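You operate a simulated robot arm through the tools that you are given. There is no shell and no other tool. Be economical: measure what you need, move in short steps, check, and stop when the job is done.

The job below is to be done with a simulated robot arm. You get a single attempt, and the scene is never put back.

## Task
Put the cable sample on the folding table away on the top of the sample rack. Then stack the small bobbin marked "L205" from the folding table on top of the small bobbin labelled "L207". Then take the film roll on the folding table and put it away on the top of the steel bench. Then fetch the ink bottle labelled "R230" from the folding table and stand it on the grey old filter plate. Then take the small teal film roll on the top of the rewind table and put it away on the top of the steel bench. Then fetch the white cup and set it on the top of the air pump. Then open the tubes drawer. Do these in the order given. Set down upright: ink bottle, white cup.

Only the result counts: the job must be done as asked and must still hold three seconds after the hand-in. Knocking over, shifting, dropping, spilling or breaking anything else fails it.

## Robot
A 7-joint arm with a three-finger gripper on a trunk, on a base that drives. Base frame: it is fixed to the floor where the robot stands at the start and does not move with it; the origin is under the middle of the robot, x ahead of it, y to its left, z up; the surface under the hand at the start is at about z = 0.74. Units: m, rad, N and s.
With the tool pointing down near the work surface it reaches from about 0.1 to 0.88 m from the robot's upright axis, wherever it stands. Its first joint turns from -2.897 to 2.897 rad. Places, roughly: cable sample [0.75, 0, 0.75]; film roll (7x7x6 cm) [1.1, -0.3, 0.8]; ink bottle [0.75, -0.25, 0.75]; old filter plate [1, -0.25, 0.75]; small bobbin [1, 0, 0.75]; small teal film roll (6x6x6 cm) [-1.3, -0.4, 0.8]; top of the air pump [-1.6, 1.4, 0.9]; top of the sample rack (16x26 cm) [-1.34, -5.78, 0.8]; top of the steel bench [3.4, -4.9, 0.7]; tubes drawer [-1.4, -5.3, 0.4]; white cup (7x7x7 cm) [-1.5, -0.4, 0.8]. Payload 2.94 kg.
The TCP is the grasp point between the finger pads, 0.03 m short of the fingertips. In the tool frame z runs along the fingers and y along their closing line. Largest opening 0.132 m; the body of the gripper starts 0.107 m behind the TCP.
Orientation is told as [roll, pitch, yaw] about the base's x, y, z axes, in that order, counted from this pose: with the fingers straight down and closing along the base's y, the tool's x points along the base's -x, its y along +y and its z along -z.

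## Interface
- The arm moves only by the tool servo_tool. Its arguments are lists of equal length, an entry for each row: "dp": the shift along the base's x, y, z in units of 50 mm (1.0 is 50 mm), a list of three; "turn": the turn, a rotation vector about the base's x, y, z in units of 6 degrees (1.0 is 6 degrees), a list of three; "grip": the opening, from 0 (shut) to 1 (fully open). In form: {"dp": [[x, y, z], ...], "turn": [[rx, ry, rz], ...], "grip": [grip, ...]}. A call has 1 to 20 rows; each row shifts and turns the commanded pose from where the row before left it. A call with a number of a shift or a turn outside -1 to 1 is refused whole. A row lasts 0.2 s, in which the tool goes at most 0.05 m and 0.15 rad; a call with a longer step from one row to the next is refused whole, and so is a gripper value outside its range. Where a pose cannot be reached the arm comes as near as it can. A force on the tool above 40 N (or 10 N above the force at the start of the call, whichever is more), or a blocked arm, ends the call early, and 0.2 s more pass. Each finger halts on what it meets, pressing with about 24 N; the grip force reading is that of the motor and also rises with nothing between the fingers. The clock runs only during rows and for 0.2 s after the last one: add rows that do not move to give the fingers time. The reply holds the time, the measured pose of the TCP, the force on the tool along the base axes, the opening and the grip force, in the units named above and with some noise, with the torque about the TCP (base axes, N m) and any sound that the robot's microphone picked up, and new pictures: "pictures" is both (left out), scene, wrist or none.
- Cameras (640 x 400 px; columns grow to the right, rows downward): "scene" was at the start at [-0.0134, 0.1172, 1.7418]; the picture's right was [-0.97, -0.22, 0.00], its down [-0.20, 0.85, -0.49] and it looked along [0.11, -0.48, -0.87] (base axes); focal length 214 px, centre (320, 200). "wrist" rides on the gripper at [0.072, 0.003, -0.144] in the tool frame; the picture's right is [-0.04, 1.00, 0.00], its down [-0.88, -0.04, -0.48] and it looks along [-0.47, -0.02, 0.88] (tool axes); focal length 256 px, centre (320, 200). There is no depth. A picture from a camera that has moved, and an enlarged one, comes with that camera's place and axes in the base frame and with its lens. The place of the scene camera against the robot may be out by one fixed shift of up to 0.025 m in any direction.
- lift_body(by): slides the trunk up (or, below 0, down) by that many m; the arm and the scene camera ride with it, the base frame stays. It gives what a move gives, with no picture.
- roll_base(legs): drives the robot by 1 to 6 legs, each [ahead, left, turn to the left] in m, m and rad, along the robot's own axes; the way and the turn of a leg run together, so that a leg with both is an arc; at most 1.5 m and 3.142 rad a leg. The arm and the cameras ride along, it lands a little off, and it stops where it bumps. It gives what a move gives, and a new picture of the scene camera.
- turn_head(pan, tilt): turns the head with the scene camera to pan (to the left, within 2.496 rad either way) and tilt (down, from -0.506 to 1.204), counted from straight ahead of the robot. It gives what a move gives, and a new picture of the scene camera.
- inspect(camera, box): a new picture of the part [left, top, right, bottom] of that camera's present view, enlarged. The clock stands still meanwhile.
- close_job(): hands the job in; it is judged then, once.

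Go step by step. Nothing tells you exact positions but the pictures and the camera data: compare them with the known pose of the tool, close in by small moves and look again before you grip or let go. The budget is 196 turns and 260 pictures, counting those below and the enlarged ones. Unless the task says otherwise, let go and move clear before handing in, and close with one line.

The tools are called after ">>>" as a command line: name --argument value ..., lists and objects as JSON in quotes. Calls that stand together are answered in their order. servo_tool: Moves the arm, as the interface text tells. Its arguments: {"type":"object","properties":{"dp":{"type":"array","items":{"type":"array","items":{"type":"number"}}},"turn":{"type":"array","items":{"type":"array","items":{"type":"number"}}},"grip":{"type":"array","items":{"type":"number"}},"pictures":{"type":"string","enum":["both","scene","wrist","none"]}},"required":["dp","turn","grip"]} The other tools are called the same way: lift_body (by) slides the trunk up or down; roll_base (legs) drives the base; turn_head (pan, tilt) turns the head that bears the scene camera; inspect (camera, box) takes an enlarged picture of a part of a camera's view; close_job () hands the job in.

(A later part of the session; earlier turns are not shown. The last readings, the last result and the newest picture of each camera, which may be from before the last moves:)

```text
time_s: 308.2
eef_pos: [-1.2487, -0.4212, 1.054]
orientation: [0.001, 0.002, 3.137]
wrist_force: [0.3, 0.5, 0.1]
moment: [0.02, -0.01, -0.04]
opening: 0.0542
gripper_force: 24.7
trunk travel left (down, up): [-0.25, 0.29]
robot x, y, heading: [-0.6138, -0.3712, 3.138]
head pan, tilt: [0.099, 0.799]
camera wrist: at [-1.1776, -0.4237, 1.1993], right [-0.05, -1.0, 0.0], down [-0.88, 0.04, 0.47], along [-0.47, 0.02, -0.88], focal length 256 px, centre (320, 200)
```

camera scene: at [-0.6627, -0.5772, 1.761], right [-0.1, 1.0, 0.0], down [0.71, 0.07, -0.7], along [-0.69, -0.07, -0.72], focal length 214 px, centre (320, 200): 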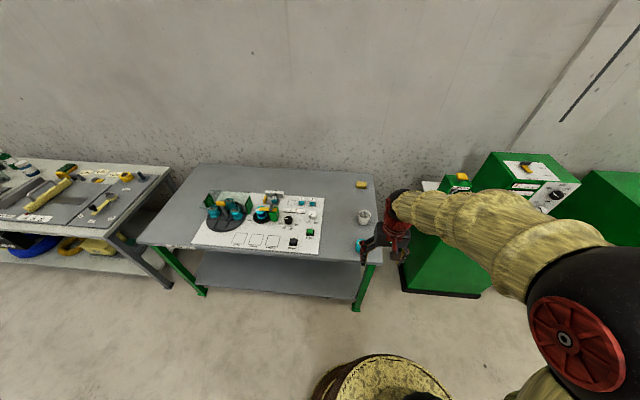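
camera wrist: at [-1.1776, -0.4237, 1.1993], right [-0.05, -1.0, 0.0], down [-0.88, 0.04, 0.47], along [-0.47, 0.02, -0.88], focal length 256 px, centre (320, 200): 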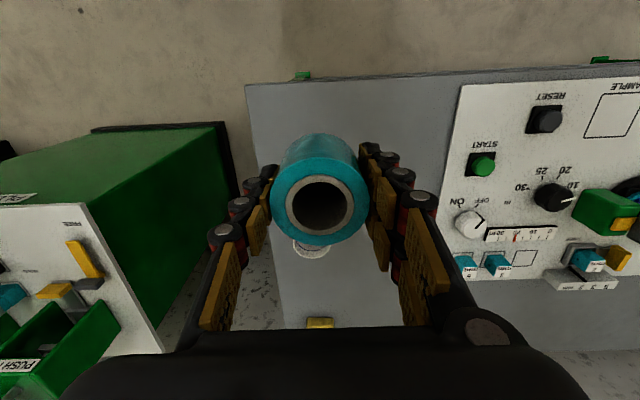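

Teal roll held. Retracting and heading down the aisle, then east to the steel bench.

>>> servo_tool --dp '[[0.8, 0, 0.3], [0.8, 0.2, 0.3], [0.8, 0.2, 0.2], [0.8, 0.2, 0], [0.8, 0, 0], [0, 0, 0]]' --turn '[[0, 0, 0], [0, 0, 0], [0, 0, 0], [0, 0, 0], [0, 0, 0], [0, 0, 0]]' --grip '[0, 0, 0, 0, 0, 0]' --pictures "none"

>>> roll_base --legs '[[-0.07, 0, 0], [0, 0, 1.571], [1.2, 0, 0], [1.2, 0, 0], [0.95, 0, 0]]'

>>> turn_head --pan 1.4 --tilt 0.6

```text
time_s: 309.6
eef_pos: [-1.0483, -0.3895, 1.0963]
orientation: [0.0, 0.002, 3.137]
wrist_force: [-0.3, -0.1, -1.2]
moment: [-0.01, 0.05, 0.0]
opening: 0.0545
gripper_force: 23.9
trunk travel left (down, up): [-0.25, 0.29]
robot x, y, heading: [-0.6122, -0.3694, 3.139]
head pan, tilt: [0.099, 0.799]
```

```text
time_s: 330.4
eef_pos: [-0.4302, -4.1544, 1.0959]
orientation: [0.001, 0.002, -1.555]
wrist_force: [0.1, -0.1, -1.5]
moment: [0.0, 0.0, 0.03]
opening: 0.0542
gripper_force: 23.6
trunk travel left (down, up): [-0.25, 0.29]
robot x, y, heading: [-0.4562, -3.7189, -1.554]
head pan, tilt: [0.099, 0.799]
camera scene: at [-0.2572, -3.7742, 1.761], right [-0.99, -0.12, 0.0], down [-0.08, 0.71, -0.7], along [0.08, -0.69, -0.72], focal length 214 px, centre (320, 200)
```

scene: 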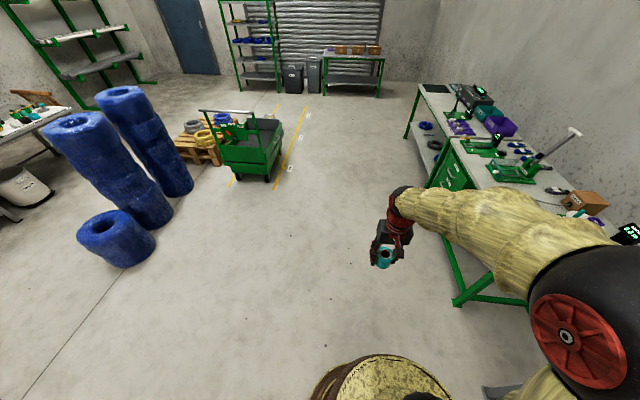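

```text
time_s: 331.9
eef_pos: [-0.4291, -4.1544, 1.0958]
orientation: [0.0, 0.001, -1.556]
wrist_force: [0.4, 0.0, -0.5]
moment: [-0.01, -0.02, 0.01]
opening: 0.054
gripper_force: 24.0
trunk travel left (down, up): [-0.25, 0.29]
robot x, y, heading: [-0.4596, -3.7188, -1.555]
head pan, tilt: [1.4, 0.6]
camera scene: at [-0.1792, -3.7075, 1.7779], right [-0.15, -0.99, 0.0], down [-0.56, 0.09, -0.82], along [0.82, -0.13, -0.57], focal length 214 px, centre (320, 200)
```

scene: 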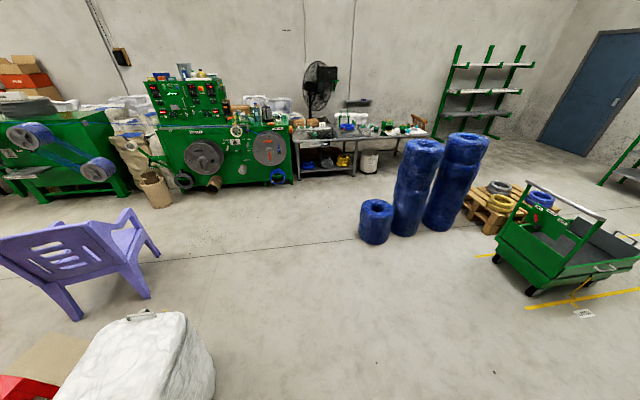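

Crossing is clear. Driving east, then strafing to the bench stance.

>>> roll_base --legs '[[0, 0, 1.555], [1.25, 0, 0], [1.2, 0, 0], [0, -0.5, 0]]'

>>> turn_head --pan 0.1 --tilt 0.8

```text
time_s: 350.0
eef_pos: [2.3861, -4.1774, 1.0974]
orientation: [0.0, 0.002, 0.003]
wrist_force: [-0.3, -0.6, -0.6]
moment: [-0.03, -0.01, -0.01]
opening: 0.0536
gripper_force: 24.2
trunk travel left (down, up): [-0.25, 0.29]
robot x, y, heading: [1.9513, -4.1983, 0.004]
head pan, tilt: [1.4, 0.6]
camera scene: at [1.9351, -3.9312, 1.778], right [0.99, -0.17, 0.0], down [-0.09, -0.56, -0.83], along [0.14, 0.81, -0.56], focal length 214 px, centre (320, 200)
```

scene: 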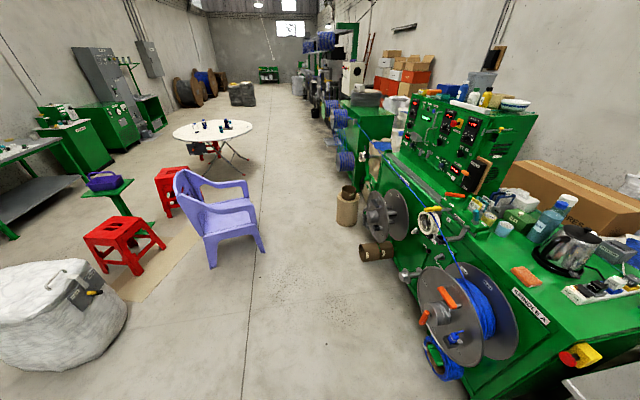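

```text
time_s: 351.5
eef_pos: [2.3871, -4.1767, 1.0963]
orientation: [0.0, 0.002, 0.004]
wrist_force: [0.0, -0.4, -2.0]
moment: [0.0, 0.03, 0.0]
opening: 0.0533
gripper_force: 23.5
trunk travel left (down, up): [-0.25, 0.29]
robot x, y, heading: [1.9456, -4.1998, 0.005]
head pan, tilt: [0.099, 0.799]
camera scene: at [2.0007, -4.0096, 1.7611], right [0.1, -0.99, 0.0], down [-0.71, -0.07, -0.7], along [0.69, 0.07, -0.72], focal length 214 px, centre (320, 200)
```

scene: 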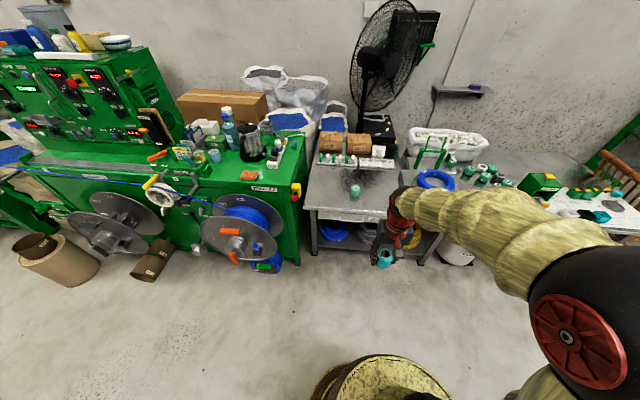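

>>> roll_base --legs '[[0.44, -0.04, 0]]'

>>> servo_tool --dp '[[0.6, -0.2, 0], [0.9, -0.2, 0], [0.9, -0.2, 0], [0.9, -0.2, -0.2], [0.6, 0, -0.6], [0, 0, -0.8], [0, 0, -0.8], [0, 0, 0]]' --turn '[[0, 0, 0], [0, 0, 0], [0, 0, 0], [0, 0, 0], [0, 0, 0], [0, 0, 0], [0, 0, 0], [0, 0, 0]]' --grip '[0, 0, 0, 0, 0, 0, 0, 0]'

```text
time_s: 354.1
eef_pos: [2.8134, -4.2226, 1.096]
orientation: [-0.001, 0.002, -0.006]
wrist_force: [-0.8, 0.1, -0.4]
moment: [0.0, -0.01, 0.01]
opening: 0.0534
gripper_force: 24.3
trunk travel left (down, up): [-0.25, 0.29]
robot x, y, heading: [2.3768, -4.2434, -0.009]
head pan, tilt: [0.099, 0.799]
camera scene: at [2.431, -4.05, 1.761], right [0.09, -1.0, 0.0], down [-0.71, -0.07, -0.7], along [0.69, 0.06, -0.72], focal length 214 px, centre (320, 200)
```

scene: 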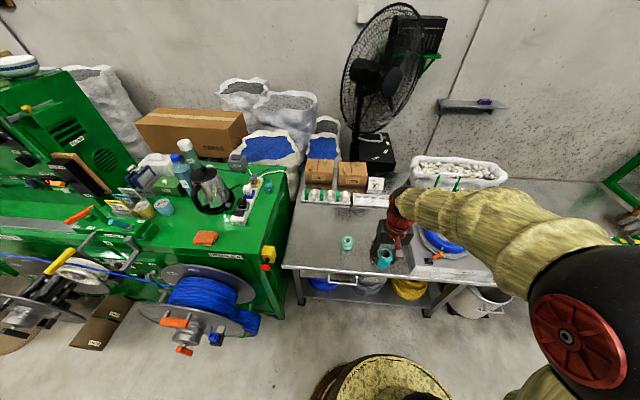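

```text
time_s: 355.9
eef_pos: [3.0119, -4.2613, 0.9745]
orientation: [-0.001, 0.001, -0.007]
wrist_force: [-0.2, -0.3, -0.8]
moment: [0.01, 0.06, 0.03]
opening: 0.0533
gripper_force: 24.0
trunk travel left (down, up): [-0.25, 0.29]
robot x, y, heading: [2.3797, -4.2389, -0.009]
head pan, tilt: [0.099, 0.799]
camera scene: at [2.4312, -4.05, 1.7611], right [0.09, -1.0, 0.0], down [-0.71, -0.07, -0.7], along [0.69, 0.06, -0.72], focal length 214 px, centre (320, 200)
camera wrist: at [2.9388, -4.2568, 1.1191], right [0.05, 1.0, 0.0], down [0.88, -0.04, 0.47], along [0.47, -0.02, -0.88], focal length 256 px, centre (320, 200)
```

scene: 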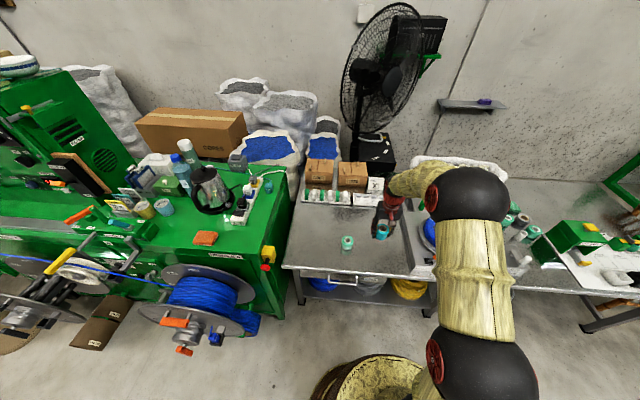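
wrist: 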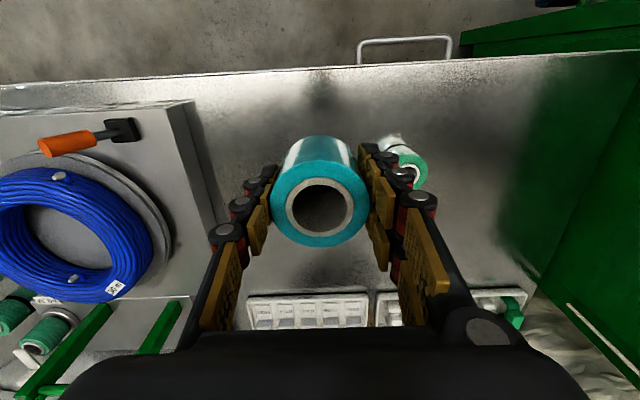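

>>> servo_tool --dp '[[0.9, -0.4, -0.2], [0.1, -0.05, -0.9], [0, 0, -0.9], [0, 0, -0.9], [0, 0, -0.6], [0, 0, 0]]' --turn '[[0, 0, 0], [0, 0, 0], [0, 0, 0], [0, 0, 0], [0, 0, 0], [0, 0, 0]]' --grip '[0, 0, 0, 0, 0, 0]' --pictures "wrist"

>>> inspect --camera "scene" --box '[330, 190, 420, 260]'

```text
refused: row 1 steps farther than a row can; nothing moved
```

```text
5.71 times, centred on (375, 225) of scene
camera zoom: at [2.4312, -4.05, 1.7611], right [0.09, -1.0, 0.0], down [-0.71, -0.07, -0.7], along [0.69, 0.06, -0.72], focal length 1226 px, centre (6, 57)
```

zoom: 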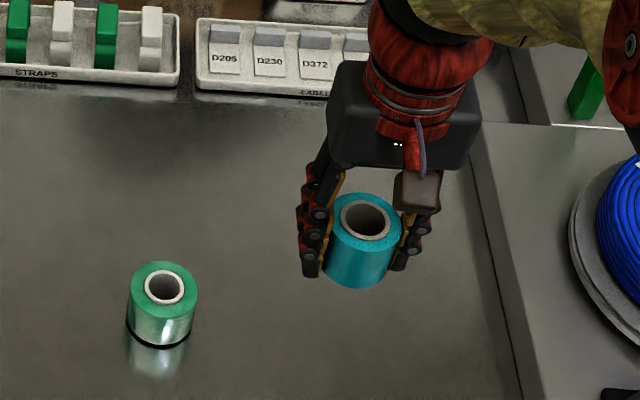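

>>> servo_tool --dp '[[0.7, -0.4, -0.2], [0.3, -0.05, -0.9], [0, 0, -0.9], [0, 0, -0.9], [0, 0, -0.6], [0, 0, 0]]' --turn '[[0, 0, 0], [0, 0, 0], [0, 0, 0], [0, 0, 0], [0, 0, 0], [0, 0, 0]]' --grip '[0, 0, 0, 0, 0, 0]' --pictures "wrist"

>>> inspect --camera "scene" --box '[330, 190, 420, 260]'

```text
time_s: 357.3
eef_pos: [3.0604, -4.2866, 0.8003]
orientation: [0.0, 0.001, -0.006]
wrist_force: [0.8, -0.2, -0.9]
moment: [0.0, -0.02, 0.01]
opening: 0.0535
gripper_force: 23.8
trunk travel left (down, up): [-0.25, 0.29]
robot x, y, heading: [2.3793, -4.2375, -0.005]
head pan, tilt: [0.099, 0.799]
camera wrist: at [2.9871, -4.2825, 0.9456], right [0.05, 1.0, 0.0], down [0.88, -0.04, 0.47], along [0.47, -0.02, -0.88], focal length 256 px, centre (320, 200)
```

wrist: 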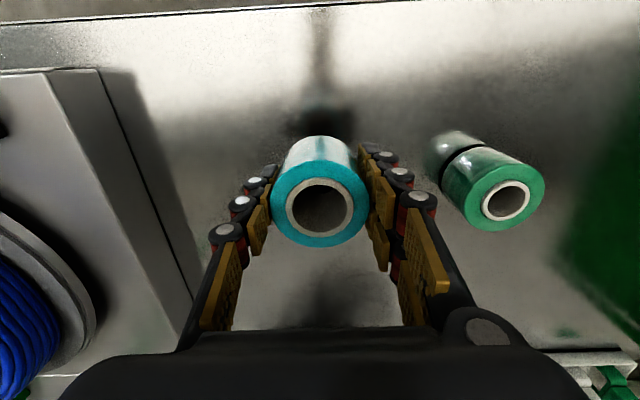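

```text
5.71 times, centred on (375, 225) of scene
camera zoom: at [2.431, -4.05, 1.7611], right [0.09, -1.0, 0.0], down [-0.71, -0.07, -0.7], along [0.69, 0.06, -0.72], focal length 1226 px, centre (6, 57)
```

zoom: 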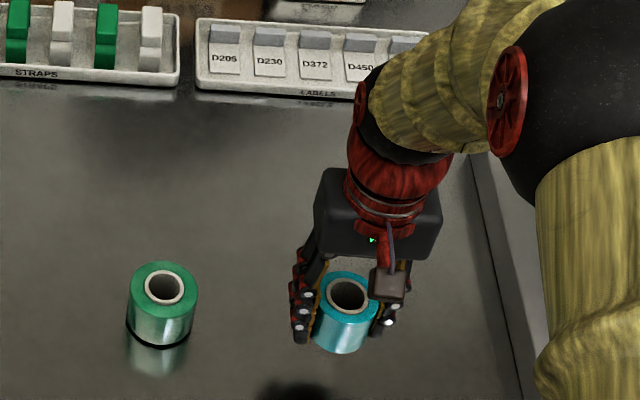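

Clear both sides. Lowering in steps towards contact at ≈0.745.

>>> servo_tool --dp '[[0, 0, -0.4], [0, 0, -0.3], [0, 0, -0.1], [0, 0, -0.06], [0, 0, -0.06], [0, 0, 0]]' --turn '[[0, 0, 0], [0, 0, 0], [0, 0, 0], [0, 0, 0], [0, 0, 0], [0, 0, 0]]' --grip '[0, 0, 0, 0, 0, 0]' --pictures "none"

>>> inspect --camera "scene" --box '[330, 190, 420, 260]'

```text
time_s: 358.7
eef_pos: [3.0607, -4.2856, 0.7548]
orientation: [-0.001, 0.002, -0.008]
wrist_force: [-0.1, 0.2, -0.5]
moment: [0.02, 0.01, 0.0]
opening: 0.0536
gripper_force: 24.3
trunk travel left (down, up): [-0.25, 0.29]
robot x, y, heading: [2.3768, -4.2416, -0.003]
head pan, tilt: [0.099, 0.799]
```

```text
5.71 times, centred on (375, 225) of scene
camera zoom: at [2.431, -4.0501, 1.7611], right [0.09, -1.0, 0.0], down [-0.71, -0.07, -0.7], along [0.69, 0.06, -0.72], focal length 1226 px, centre (6, 57)
```

zoom: 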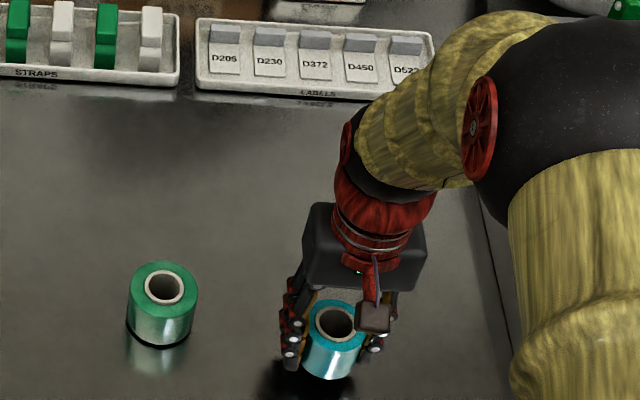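

>>> servo_tool --dp '[[0, 0, -0.06], [0, 0, -0.06], [0, 0, -0.06], [0, 0, 0]]' --turn '[[0, 0, 0], [0, 0, 0], [0, 0, 0], [0, 0, 0]]' --grip '[0, 0, 0, 0]' --pictures "none"

```text
time_s: 359.7
eef_pos: [3.0599, -4.2852, 0.7466]
orientation: [0.001, 0.001, -0.008]
wrist_force: [-0.5, -0.5, -1.1]
moment: [0.01, 0.02, 0.06]
opening: 0.0533
gripper_force: 24.3
trunk travel left (down, up): [-0.25, 0.29]
robot x, y, heading: [2.378, -4.2381, -0.004]
head pan, tilt: [0.099, 0.799]
```

>>> servo_tool --dp '[[0, 0, -0.06], [0, 0, -0.06], [0, 0, -0.06], [0, 0, 0]]' --turn '[[0, 0, 0], [0, 0, 0], [0, 0, 0], [0, 0, 0]]' --grip '[0, 0, 0, 0]' --pictures "none"

>>> inspect --camera "scene" --box '[340, 210, 420, 270]'

```text
time_s: 360.7
eef_pos: [3.0598, -4.2848, 0.7358]
orientation: [-0.001, 0.001, -0.006]
wrist_force: [-0.5, -0.4, -0.1]
moment: [0.0, -0.01, 0.01]
opening: 0.0533
gripper_force: 24.0
trunk travel left (down, up): [-0.25, 0.29]
robot x, y, heading: [2.3752, -4.238, -0.003]
head pan, tilt: [0.099, 0.799]
```

```text
6.67 times, centred on (380, 240) of scene
camera zoom: at [2.431, -4.0501, 1.761], right [0.09, -1.0, 0.0], down [-0.71, -0.07, -0.7], along [0.69, 0.06, -0.72], focal length 1430 px, centre (-80, -67)
```

zoom: 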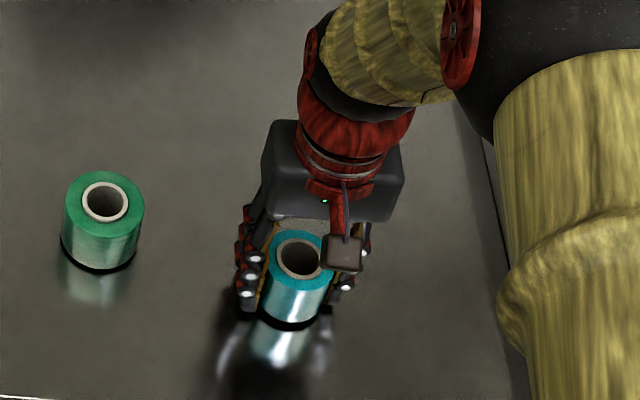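

>>> servo_tool --dp '[[0, 0, -0.05], [0, 0, -0.05], [0, 0, 0]]' --turn '[[0, 0, 0], [0, 0, 0], [0, 0, 0]]' --grip '[0, 0, 0]' --pictures "none"

```text
time_s: 361.5
eef_pos: [3.0591, -4.2855, 0.7319]
orientation: [-0.001, 0.002, -0.007]
wrist_force: [0.5, -1.2, -1.1]
moment: [0.01, 0.01, 0.03]
opening: 0.0533
gripper_force: 24.0
trunk travel left (down, up): [-0.25, 0.29]
robot x, y, heading: [2.3799, -4.2388, -0.009]
head pan, tilt: [0.099, 0.799]
```

>>> servo_tool --dp '[[0, 0, -0.04], [0, 0, -0.04], [0, 0, 0]]' --turn '[[0, 0, 0], [0, 0, 0], [0, 0, 0]]' --grip '[0, 0, 0]' --pictures "none"

>>> inspect --camera "scene" --box '[340, 210, 420, 270]'

```text
time_s: 362.3
eef_pos: [3.0588, -4.285, 0.7301]
orientation: [0.0, -0.001, -0.007]
wrist_force: [-2.9, -1.2, 12.3]
moment: [0.02, 0.24, 0.02]
opening: 0.0535
gripper_force: 24.2
trunk travel left (down, up): [-0.25, 0.29]
robot x, y, heading: [2.3761, -4.2384, -0.009]
head pan, tilt: [0.099, 0.799]
```

```text
6.67 times, centred on (380, 240) of scene
camera zoom: at [2.4295, -4.0501, 1.7612], right [0.09, -1.0, 0.0], down [-0.71, -0.07, -0.7], along [0.69, 0.06, -0.72], focal length 1430 px, centre (-80, -67)
```

zoom: 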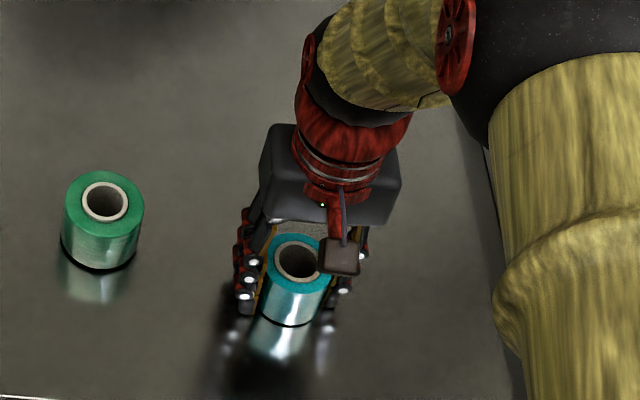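

Contact. Releasing and rising.

>>> servo_tool --dp '[[0, 0, 0.02], [0, 0, 0], [0, 0, 0], [0, 0, 0], [0, 0, 0.3], [0, 0, 0.8], [0, 0, 1], [0, 0, 1], [0, 0, 1], [0, 0, 1], [-0.5, 0, 0.8], [-0.9, 0, 0], [-0.9, 0, 0], [-0.9, 0, 0], [-0.9, 0, 0], [-0.6, 0, 0], [0, 0, 0]]' --turn '[[0, 0, 0], [0, 0, 0], [0, 0, 0], [0, 0, 0], [0, 0, 0], [0, 0, 0], [0, 0, 0], [0, 0, 0], [0, 0, 0], [0, 0, 0], [0, 0, 0], [0, 0, 0], [0, 0, 0], [0, 0, 0], [0, 0, 0], [0, 0, 0], [0, 0, 0]]' --grip '[0.38, 0.5, 0.62, 0.65, 0.65, 0.65, 0.65, 0.65, 0.65, 0.65, 0.65, 0.8, 0.8, 0.8, 0.8, 0.8, 0.8]' --pictures "none"

>>> inspect --camera "scene" --box '[310, 180, 430, 280]'

```text
time_s: 365.9
eef_pos: [2.8228, -4.2844, 1.0224]
orientation: [0.001, 0.001, -0.008]
wrist_force: [0.1, 0.4, -0.1]
moment: [-0.01, -0.04, 0.02]
opening: 0.1057
gripper_force: 0.1
trunk travel left (down, up): [-0.25, 0.29]
robot x, y, heading: [2.3788, -4.2397, -0.007]
head pan, tilt: [0.099, 0.799]
```

```text
4.00 times, centred on (370, 230) of scene
camera zoom: at [2.4305, -4.0501, 1.7611], right [0.09, -1.0, 0.0], down [-0.71, -0.07, -0.7], along [0.69, 0.06, -0.72], focal length 858 px, centre (120, 80)
```

zoom: 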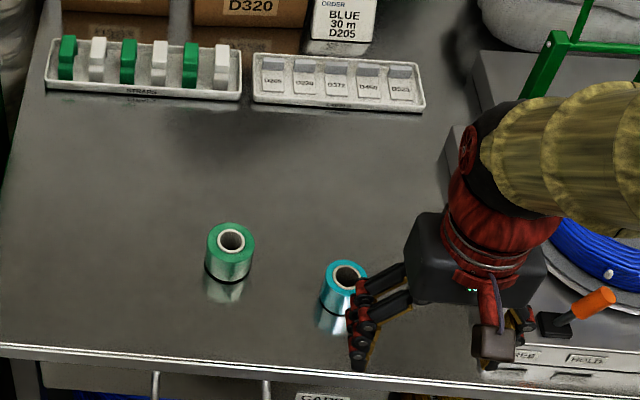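

Both rolls on the bench. Driving back to the rewind table for the white cup.

>>> roll_base --legs '[[-0.43, 0, 0], [0, 0.5, 0], [0, 0, 3.141], [1.2, 0, 0], [1.25, 0, 0], [0, 0, -1.571]]'

>>> turn_head --pan 0 --tilt 0.6

```text
time_s: 393.9
eef_pos: [-0.4611, -3.322, 1.0218]
orientation: [0.001, 0.001, 1.584]
wrist_force: [0.8, 0.1, -0.7]
moment: [0.01, 0.03, -0.04]
opening: 0.1055
gripper_force: 0.1
trunk travel left (down, up): [-0.25, 0.29]
robot x, y, heading: [-0.4966, -3.7709, 1.587]
head pan, tilt: [0.099, 0.799]
camera scene: at [-0.6943, -3.7309, 1.7611], right [0.99, 0.11, 0.0], down [0.08, -0.71, -0.7], along [-0.08, 0.69, -0.72], focal length 214 px, centre (320, 200)
```

scene: 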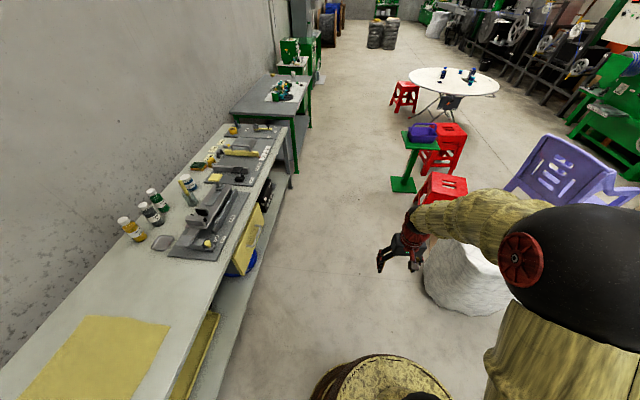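

```text
time_s: 394.6
eef_pos: [-0.4618, -3.3226, 1.022]
orientation: [0.001, 0.002, 1.586]
wrist_force: [0.0, -0.2, 0.7]
moment: [0.04, 0.04, 0.0]
opening: 0.1054
gripper_force: 0.0
trunk travel left (down, up): [-0.25, 0.29]
robot x, y, heading: [-0.496, -3.7724, 1.583]
head pan, tilt: [0.0, 0.6]
camera scene: at [-0.6865, -3.7227, 1.7779], right [1.0, 0.01, 0.0], down [0.01, -0.57, -0.82], along [-0.01, 0.82, -0.57], focal length 214 px, centre (320, 200)
```

scene: 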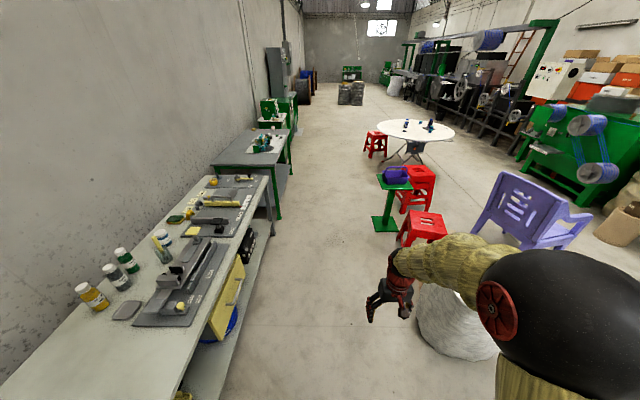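

>>> roll_base --legs '[[1.2, 0, -0.01], [1.2, 0, 0], [1.0, 0, 0], [0, 0, 1.571]]'

>>> turn_head --pan 0.1 --tilt 0.8

```text
time_s: 415.0
eef_pos: [-0.9715, -0.3342, 1.0229]
orientation: [0.0, 0.001, -3.121]
wrist_force: [0.7, 0.8, -0.1]
moment: [-0.03, 0.02, 0.03]
opening: 0.1056
gripper_force: 0.0
trunk travel left (down, up): [-0.25, 0.29]
robot x, y, heading: [-0.5225, -0.3689, -3.12]
head pan, tilt: [0.0, 0.6]
camera scene: at [-0.5779, -0.5676, 1.7779], right [-0.02, 1.0, 0.0], down [0.56, 0.01, -0.82], along [-0.82, -0.02, -0.57], focal length 214 px, centre (320, 200)
```

scene: 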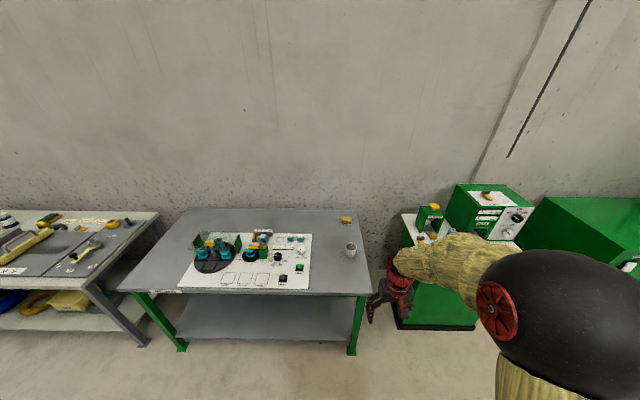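

```text
time_s: 415.8
eef_pos: [-0.9715, -0.335, 1.0219]
orientation: [-0.002, 0.002, -3.119]
wrist_force: [-0.3, 0.5, 0.9]
moment: [-0.01, 0.02, 0.0]
opening: 0.1056
gripper_force: 0.0
trunk travel left (down, up): [-0.25, 0.29]
robot x, y, heading: [-0.5257, -0.3679, -3.124]
head pan, tilt: [0.099, 0.799]
camera scene: at [-0.5696, -0.5754, 1.7611], right [-0.12, 0.99, 0.0], down [0.71, 0.09, -0.7], along [-0.69, -0.08, -0.72], focal length 214 px, centre (320, 200)
```

scene: 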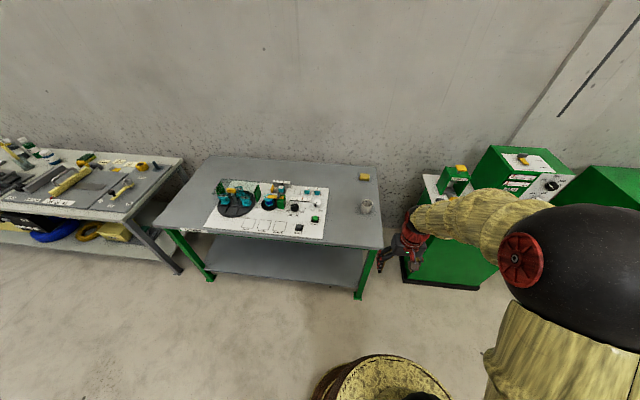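

Moving closer; then wrist look at the cup.

>>> roll_base --legs '[[0.14, 0, -0.02]]'

>>> servo_tool --dp '[[-0.9, -0.3, 0], [-0.9, -0.3, 0], [-0.9, -0.3, 0], [-0.9, -0.3, 0], [-0.4, -0.1, 0], [0, 0, 0]]' --turn '[[0, 0, 0], [0, 0, 0], [0, 0, 0], [0, 0, 0], [0, 0, 0], [0, 0, 0]]' --grip '[0.9, 0.9, 0.9, 0.9, 0.9, 0.9]' --pictures "wrist"

```text
time_s: 417.1
eef_pos: [-1.1113, -0.3269, 1.022]
orientation: [0.0, 0.001, -3.139]
wrist_force: [-0.2, 0.1, -0.6]
moment: [0.03, 0.02, -0.03]
opening: 0.106
gripper_force: 0.0
trunk travel left (down, up): [-0.25, 0.29]
robot x, y, heading: [-0.6643, -0.3672, -3.14]
head pan, tilt: [0.099, 0.799]
camera scene: at [-0.714, -0.576, 1.761], right [-0.1, 0.99, 0.0], down [0.71, 0.07, -0.7], along [-0.69, -0.07, -0.72], focal length 214 px, centre (320, 200)
```

scene: 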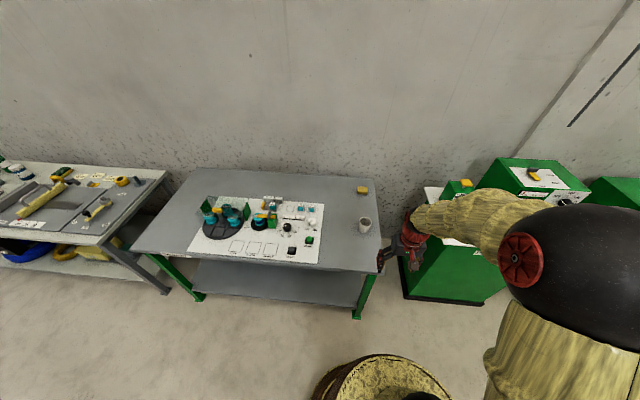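

```text
time_s: 418.5
eef_pos: [-1.3121, -0.3942, 1.0233]
orientation: [0.0, 0.0, -3.141]
wrist_force: [-0.1, 1.0, 0.3]
moment: [-0.02, -0.01, 0.03]
opening: 0.1188
gripper_force: 0.1
trunk travel left (down, up): [-0.25, 0.29]
robot x, y, heading: [-0.6604, -0.3663, -3.139]
head pan, tilt: [0.099, 0.799]
camera wrist: at [-1.241, -0.3974, 1.168], right [-0.04, -1.0, 0.0], down [-0.88, 0.04, 0.47], along [-0.47, 0.02, -0.88], focal length 256 px, centre (320, 200)
```

wrist: 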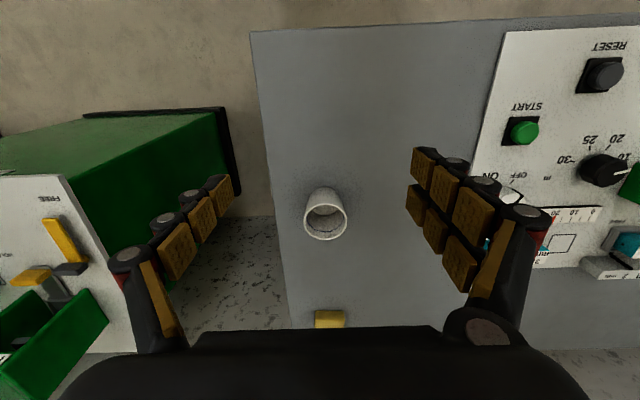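

>>> servo_tool --dp '[[-0.9, 0, 0], [-0.9, 0, 0], [-0.9, -0.04, -0.3], [0, 0, -0.8], [0, 0, 0]]' --turn '[[0, 0, 0], [0, 0, 0], [0, 0, 0], [0, 0, 0], [0, 0, 0]]' --grip '[0.9, 0.9, 0.9, 0.9, 0.9]'

```text
time_s: 419.7
eef_pos: [-1.4447, -0.3962, 0.9701]
orientation: [0.0, 0.002, -3.139]
wrist_force: [0.0, -0.1, -0.6]
moment: [-0.02, 0.01, -0.02]
opening: 0.1189
gripper_force: 0.0
trunk travel left (down, up): [-0.25, 0.29]
robot x, y, heading: [-0.6634, -0.3732, -3.144]
head pan, tilt: [0.099, 0.799]
camera scene: at [-0.7131, -0.5761, 1.7611], right [-0.1, 0.99, 0.0], down [0.71, 0.07, -0.7], along [-0.69, -0.07, -0.72], focal length 214 px, centre (320, 200)
camera wrist: at [-1.3752, -0.399, 1.1138], right [-0.04, -1.0, 0.0], down [-0.88, 0.04, 0.47], along [-0.47, 0.02, -0.88], focal length 256 px, centre (320, 200)
```

scene: 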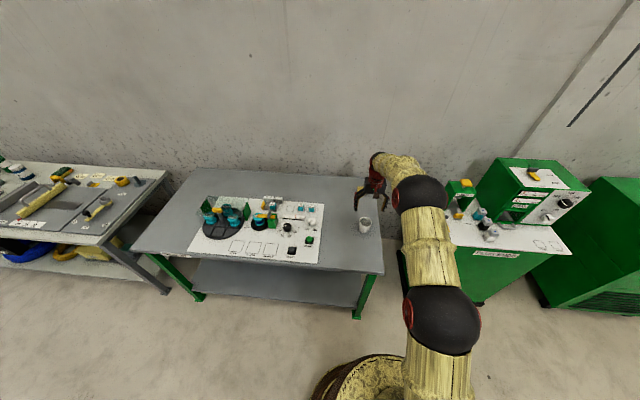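
wrist: 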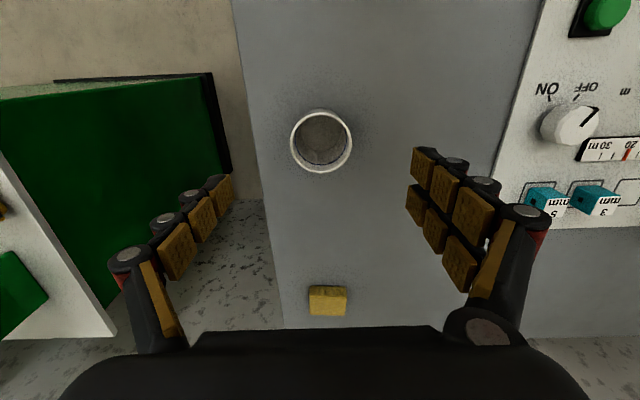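

>>> servo_tool --dp '[[-0.09, -0.01, -0.8], [0, 0, -0.8], [0, 0, -0.8], [0, 0, -0.5], [0, 0, 0]]' --turn '[[0, 0, 0], [0, 0, 0], [0, 0, 0], [0, 0, 0], [0, 0, 0]]' --grip '[0.9, 0.9, 0.9, 0.9, 0.9]' --pictures "wrist"

>>> inspect --camera "scene" --box '[330, 190, 400, 250]'

```text
time_s: 420.9
eef_pos: [-1.4509, -0.3937, 0.8226]
orientation: [0.0, 0.001, -3.141]
wrist_force: [-0.4, 1.3, -0.7]
moment: [-0.02, -0.01, 0.04]
opening: 0.1191
gripper_force: 0.1
trunk travel left (down, up): [-0.25, 0.29]
robot x, y, heading: [-0.6671, -0.372, -3.138]
head pan, tilt: [0.099, 0.799]
camera wrist: at [-1.3804, -0.3975, 0.9673], right [-0.04, -1.0, 0.0], down [-0.88, 0.04, 0.47], along [-0.47, 0.02, -0.88], focal length 256 px, centre (320, 200)
```

wrist: 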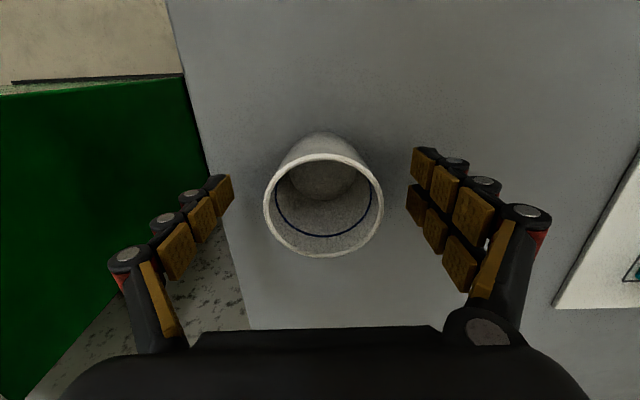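

```text
6.67 times, centred on (365, 220) of scene
camera zoom: at [-0.7135, -0.5761, 1.7611], right [-0.1, 0.99, 0.0], down [0.71, 0.07, -0.7], along [-0.69, -0.07, -0.72], focal length 1430 px, centre (20, 67)
```

zoom: 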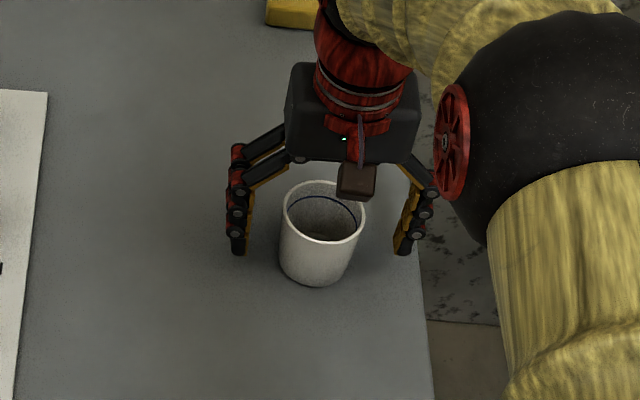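

Centred. Closing and lifting.

>>> servo_tool --dp '[[0, 0, 0], [0, 0, 0], [0, 0, 0], [0, 0, 0], [0, 0, 0], [0, 0, 0], [0, 0, 0], [0, 0, 0.2], [0, 0, 0.4], [0, 0, 0.6], [0, 0, 0.6], [0, 0, 0]]' --turn '[[0, 0, 0], [0, 0, 0], [0, 0, 0], [0, 0, 0], [0, 0, 0], [0, 0, 0], [0, 0, 0], [0, 0, 0], [0, 0, 0], [0, 0, 0], [0, 0, 0], [0, 0, 0]]' --grip '[0.7, 0.5, 0.4, 0.3, 0.2, 0.1, 0, 0, 0, 0, 0, 0]' --pictures "wrist"

>>> inspect --camera "scene" --box '[330, 160, 400, 230]'

```text
time_s: 423.5
eef_pos: [-1.4514, -0.3964, 0.9131]
orientation: [-0.001, 0.002, -3.14]
wrist_force: [1.2, -1.2, -1.2]
moment: [-0.02, 0.0, 0.02]
opening: 0.0614
gripper_force: 23.9
trunk travel left (down, up): [-0.25, 0.29]
robot x, y, heading: [-0.6638, -0.3709, -3.141]
head pan, tilt: [0.099, 0.799]
camera wrist: at [-1.3808, -0.3978, 1.0576], right [-0.04, -1.0, 0.0], down [-0.88, 0.04, 0.47], along [-0.47, 0.02, -0.88], focal length 256 px, centre (320, 200)
```

wrist: 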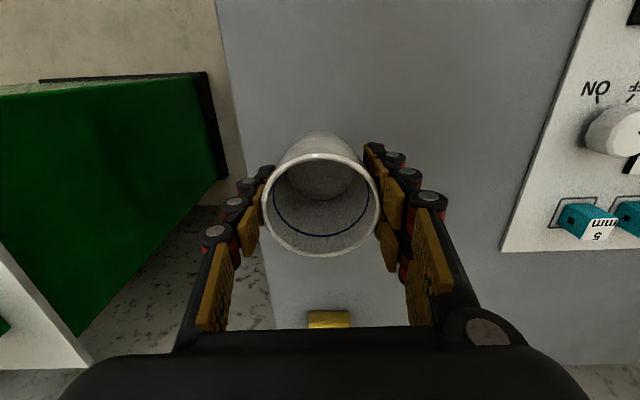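

```text
5.71 times, centred on (365, 195) of scene
camera zoom: at [-0.7135, -0.5762, 1.761], right [-0.1, 0.99, 0.0], down [0.71, 0.07, -0.7], along [-0.69, -0.07, -0.72], focal length 1226 px, centre (63, 229)
```

zoom: 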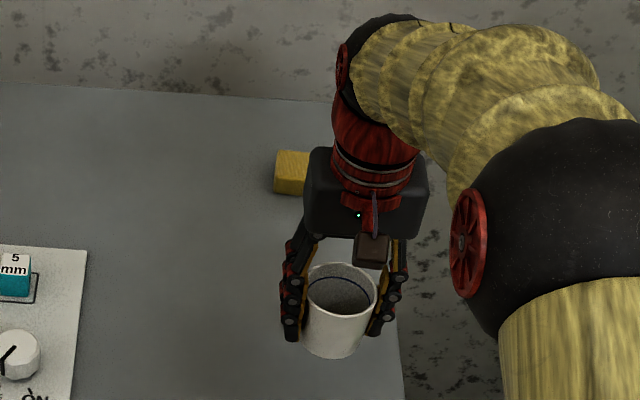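

Cup held upright. Raising, retracting and moving to the air pump.

>>> servo_tool --dp '[[0, 0, 0.8], [0, 0, 0.8], [0, 0, 0.8], [0.3, 0, 0.8], [0.7, 0, 0.6], [0.8, 0, 0], [0.8, 0, 0], [0.8, 0, 0], [0.8, 0, 0], [0.8, 0, 0], [0.8, 0, 0], [0, 0, 0]]' --turn '[[0, 0, 0], [0, 0, 0], [0, 0, 0], [0, 0, 0], [0, 0, 0], [0, 0, 0], [0, 0, 0], [0, 0, 0], [0, 0, 0], [0, 0, 0], [0, 0, 0], [0, 0, 0]]' --grip '[0, 0, 0, 0, 0, 0, 0, 0, 0, 0, 0, 0]' --pictures "none"

>>> roll_base --legs '[[-0.3, 0, 0], [0, -0.9, 0], [0, -0.85, 0]]'

```text
time_s: 426.1
eef_pos: [-1.1579, -0.3959, 1.1021]
orientation: [0.002, 0.002, -3.141]
wrist_force: [0.1, -0.2, -0.2]
moment: [-0.01, 0.0, 0.0]
opening: 0.0615
gripper_force: 23.9
trunk travel left (down, up): [-0.25, 0.29]
robot x, y, heading: [-0.6679, -0.3699, -3.137]
head pan, tilt: [0.099, 0.799]
```

```text
time_s: 436.6
eef_pos: [-0.8738, 1.3714, 1.1024]
orientation: [0.001, 0.001, -3.136]
wrist_force: [0.5, 0.3, -1.2]
moment: [-0.01, 0.04, -0.01]
opening: 0.061
gripper_force: 23.7
trunk travel left (down, up): [-0.25, 0.29]
robot x, y, heading: [-0.3816, 1.4011, -3.135]
head pan, tilt: [0.099, 0.799]
camera scene: at [-0.4274, 1.1934, 1.7611], right [-0.1, 0.99, 0.0], down [0.71, 0.07, -0.7], along [-0.69, -0.07, -0.72], focal length 214 px, centre (320, 200)
```

scene: 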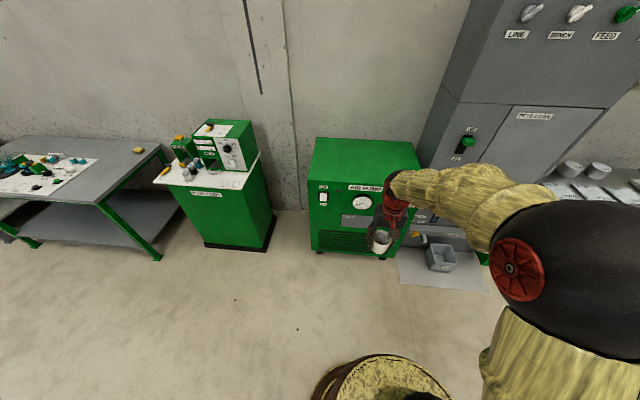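

>>> roll_base --legs '[[0.38, 0, 0]]'

>>> servo_tool --dp '[[-0.8, 0, 0], [-0.8, 0, 0], [-0.8, 0, 0], [-0.8, 0, 0], [-0.8, 0, 0], [-0.8, 0, 0], [0, 0, -0.4], [0, 0, 0]]' --turn '[[0, 0, 0], [0, 0, 0], [0, 0, 0], [0, 0, 0], [0, 0, 0], [0, 0, 0], [0, 0, 0], [0, 0, 0]]' --grip '[0, 0, 0, 0, 0, 0, 0, 0]'

>>> inspect --camera "scene" --box '[300, 120, 440, 250]'

```text
time_s: 439.0
eef_pos: [-1.2523, 1.3708, 1.102]
orientation: [-0.001, 0.002, -3.137]
wrist_force: [-0.6, 0.1, -1.0]
moment: [-0.04, 0.0, -0.01]
opening: 0.0612
gripper_force: 24.5
trunk travel left (down, up): [-0.25, 0.29]
robot x, y, heading: [-0.7587, 1.3987, -3.141]
head pan, tilt: [0.099, 0.799]
camera scene: at [-0.8066, 1.1918, 1.761], right [-0.1, 0.99, 0.0], down [0.71, 0.07, -0.7], along [-0.69, -0.07, -0.72], focal length 214 px, centre (320, 200)
```

scene: 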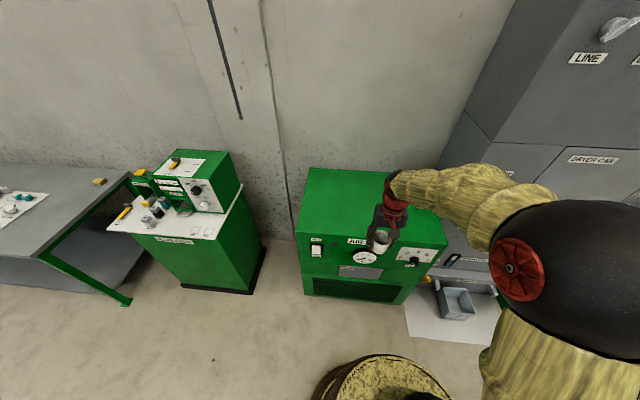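

```text
time_s: 440.8
eef_pos: [-1.4908, 1.3719, 1.0791]
orientation: [0.001, 0.003, -3.138]
wrist_force: [0.6, -0.6, -1.6]
moment: [-0.01, 0.04, -0.03]
opening: 0.0612
gripper_force: 23.7
trunk travel left (down, up): [-0.25, 0.29]
robot x, y, heading: [-0.7571, 1.3975, -3.14]
head pan, tilt: [0.099, 0.799]
camera scene: at [-0.8062, 1.1918, 1.7611], right [-0.1, 0.99, 0.0], down [0.71, 0.07, -0.7], along [-0.69, -0.07, -0.72], focal length 214 px, centre (320, 200)
camera wrist: at [-1.4202, 1.3684, 1.225], right [-0.04, -1.0, 0.0], down [-0.88, 0.03, 0.47], along [-0.47, 0.02, -0.88], focal length 256 px, centre (320, 200)
```

scene: 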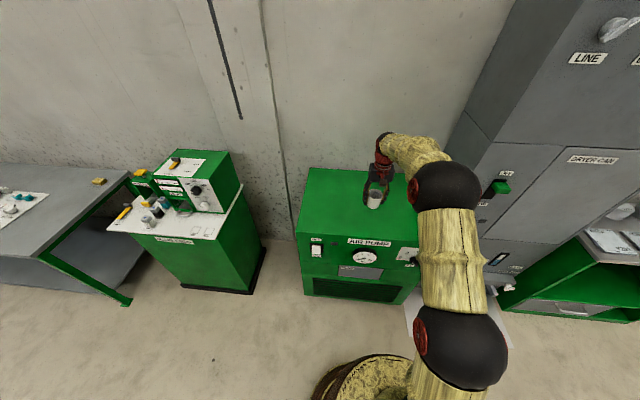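
wrist: 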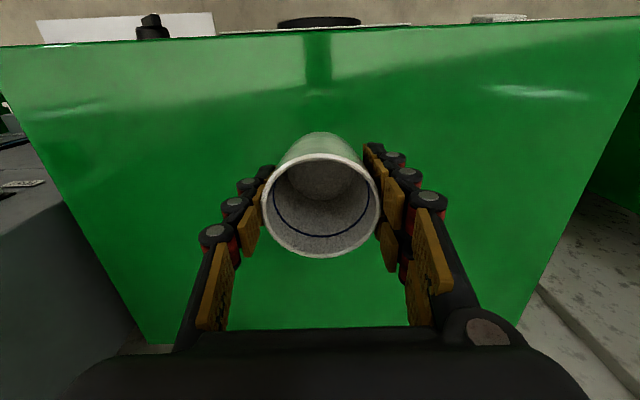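

```text
3.08 times, centred on (370, 185) of scene
camera zoom: at [-0.8062, 1.1918, 1.7611], right [-0.1, 0.99, 0.0], down [0.71, 0.07, -0.7], along [-0.69, -0.07, -0.72], focal length 660 px, centre (166, 246)
```

zoom: 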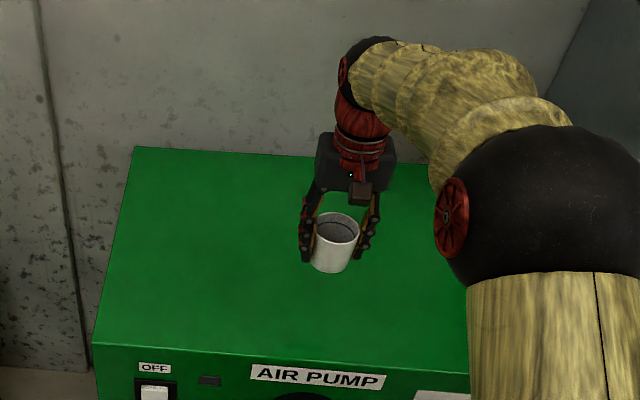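

Cup is over the pump's clear top. Lowering.

>>> servo_tool --dp '[[0, 0, -0.7], [0, 0, -0.7], [0, 0, -0.4], [0, 0, -0.1], [0, 0, 0]]' --turn '[[0, 0, 0], [0, 0, 0], [0, 0, 0], [0, 0, 0], [0, 0, 0]]' --grip '[0, 0, 0, 0, 0]' --pictures "none"

>>> inspect --camera "scene" --box '[340, 170, 410, 240]'

```text
time_s: 442.0
eef_pos: [-1.4915, 1.3703, 0.9858]
orientation: [0.001, 0.001, -3.138]
wrist_force: [-0.1, -0.2, -0.4]
moment: [0.03, 0.02, 0.01]
opening: 0.0611
gripper_force: 24.3
trunk travel left (down, up): [-0.25, 0.29]
robot x, y, heading: [-0.756, 1.3978, -3.137]
head pan, tilt: [0.099, 0.799]
```

```text
5.71 times, centred on (375, 205) of scene
camera zoom: at [-0.8063, 1.1918, 1.7611], right [-0.1, 0.99, 0.0], down [0.71, 0.07, -0.7], along [-0.69, -0.07, -0.72], focal length 1226 px, centre (6, 171)
```

zoom: 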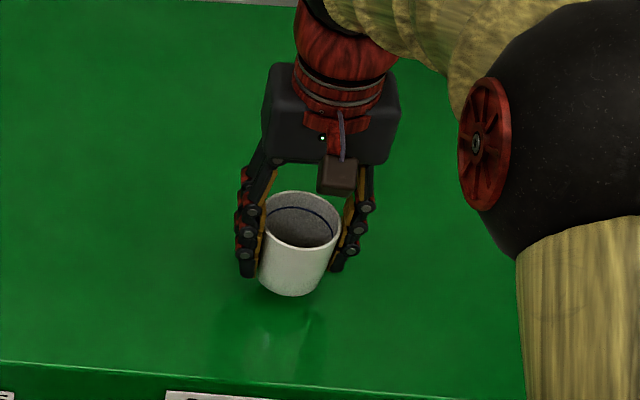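

>>> servo_tool --dp '[[0, 0, -0.1], [0, 0, -0.06], [0, 0, -0.06], [0, 0, -0.06], [0, 0, 0]]' --turn '[[0, 0, 0], [0, 0, 0], [0, 0, 0], [0, 0, 0], [0, 0, 0]]' --grip '[0, 0, 0, 0, 0]' --pictures "none"

>>> inspect --camera "scene" --box '[340, 170, 410, 240]'

```text
time_s: 443.2
eef_pos: [-1.492, 1.3705, 0.9724]
orientation: [-0.002, 0.0, -3.138]
wrist_force: [-0.9, 0.4, -0.9]
moment: [0.01, 0.0, 0.03]
opening: 0.061
gripper_force: 24.1
trunk travel left (down, up): [-0.25, 0.29]
robot x, y, heading: [-0.7576, 1.396, -3.139]
head pan, tilt: [0.099, 0.799]
```

```text
5.71 times, centred on (375, 205) of scene
camera zoom: at [-0.8064, 1.1918, 1.761], right [-0.1, 0.99, 0.0], down [0.71, 0.07, -0.7], along [-0.69, -0.07, -0.72], focal length 1226 px, centre (6, 171)
```

zoom: 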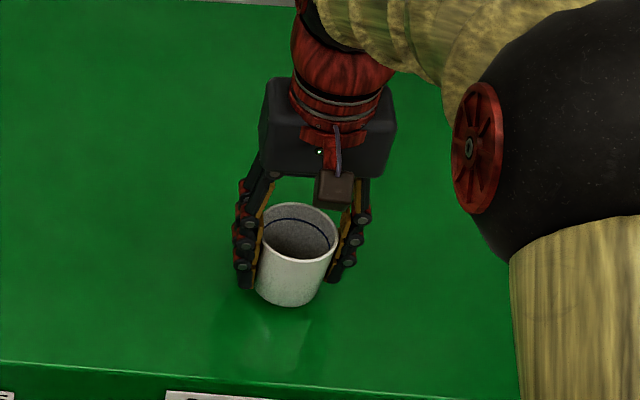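

>>> servo_tool --dp '[[0, 0, -0.06], [0, 0, -0.06], [0, 0, -0.06], [0, 0, -0.04], [0, 0, 0]]' --turn '[[0, 0, 0], [0, 0, 0], [0, 0, 0], [0, 0, 0], [0, 0, 0]]' --grip '[0, 0, 0, 0, 0]' --pictures "none"

>>> inspect --camera "scene" --box '[340, 170, 410, 240]'

```text
time_s: 444.4
eef_pos: [-1.4927, 1.3696, 0.9623]
orientation: [0.0, 0.002, -3.138]
wrist_force: [0.0, 1.7, 4.6]
moment: [0.18, -0.05, 0.0]
opening: 0.0611
gripper_force: 24.3
trunk travel left (down, up): [-0.25, 0.29]
robot x, y, heading: [-0.7593, 1.3978, -3.137]
head pan, tilt: [0.099, 0.799]
```

```text
5.71 times, centred on (375, 205) of scene
camera zoom: at [-0.806, 1.1919, 1.7611], right [-0.1, 0.99, 0.0], down [0.71, 0.07, -0.7], along [-0.69, -0.07, -0.72], focal length 1226 px, centre (6, 171)
```

zoom: 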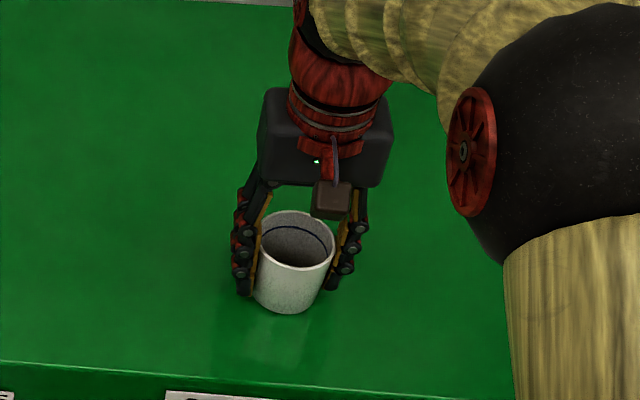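

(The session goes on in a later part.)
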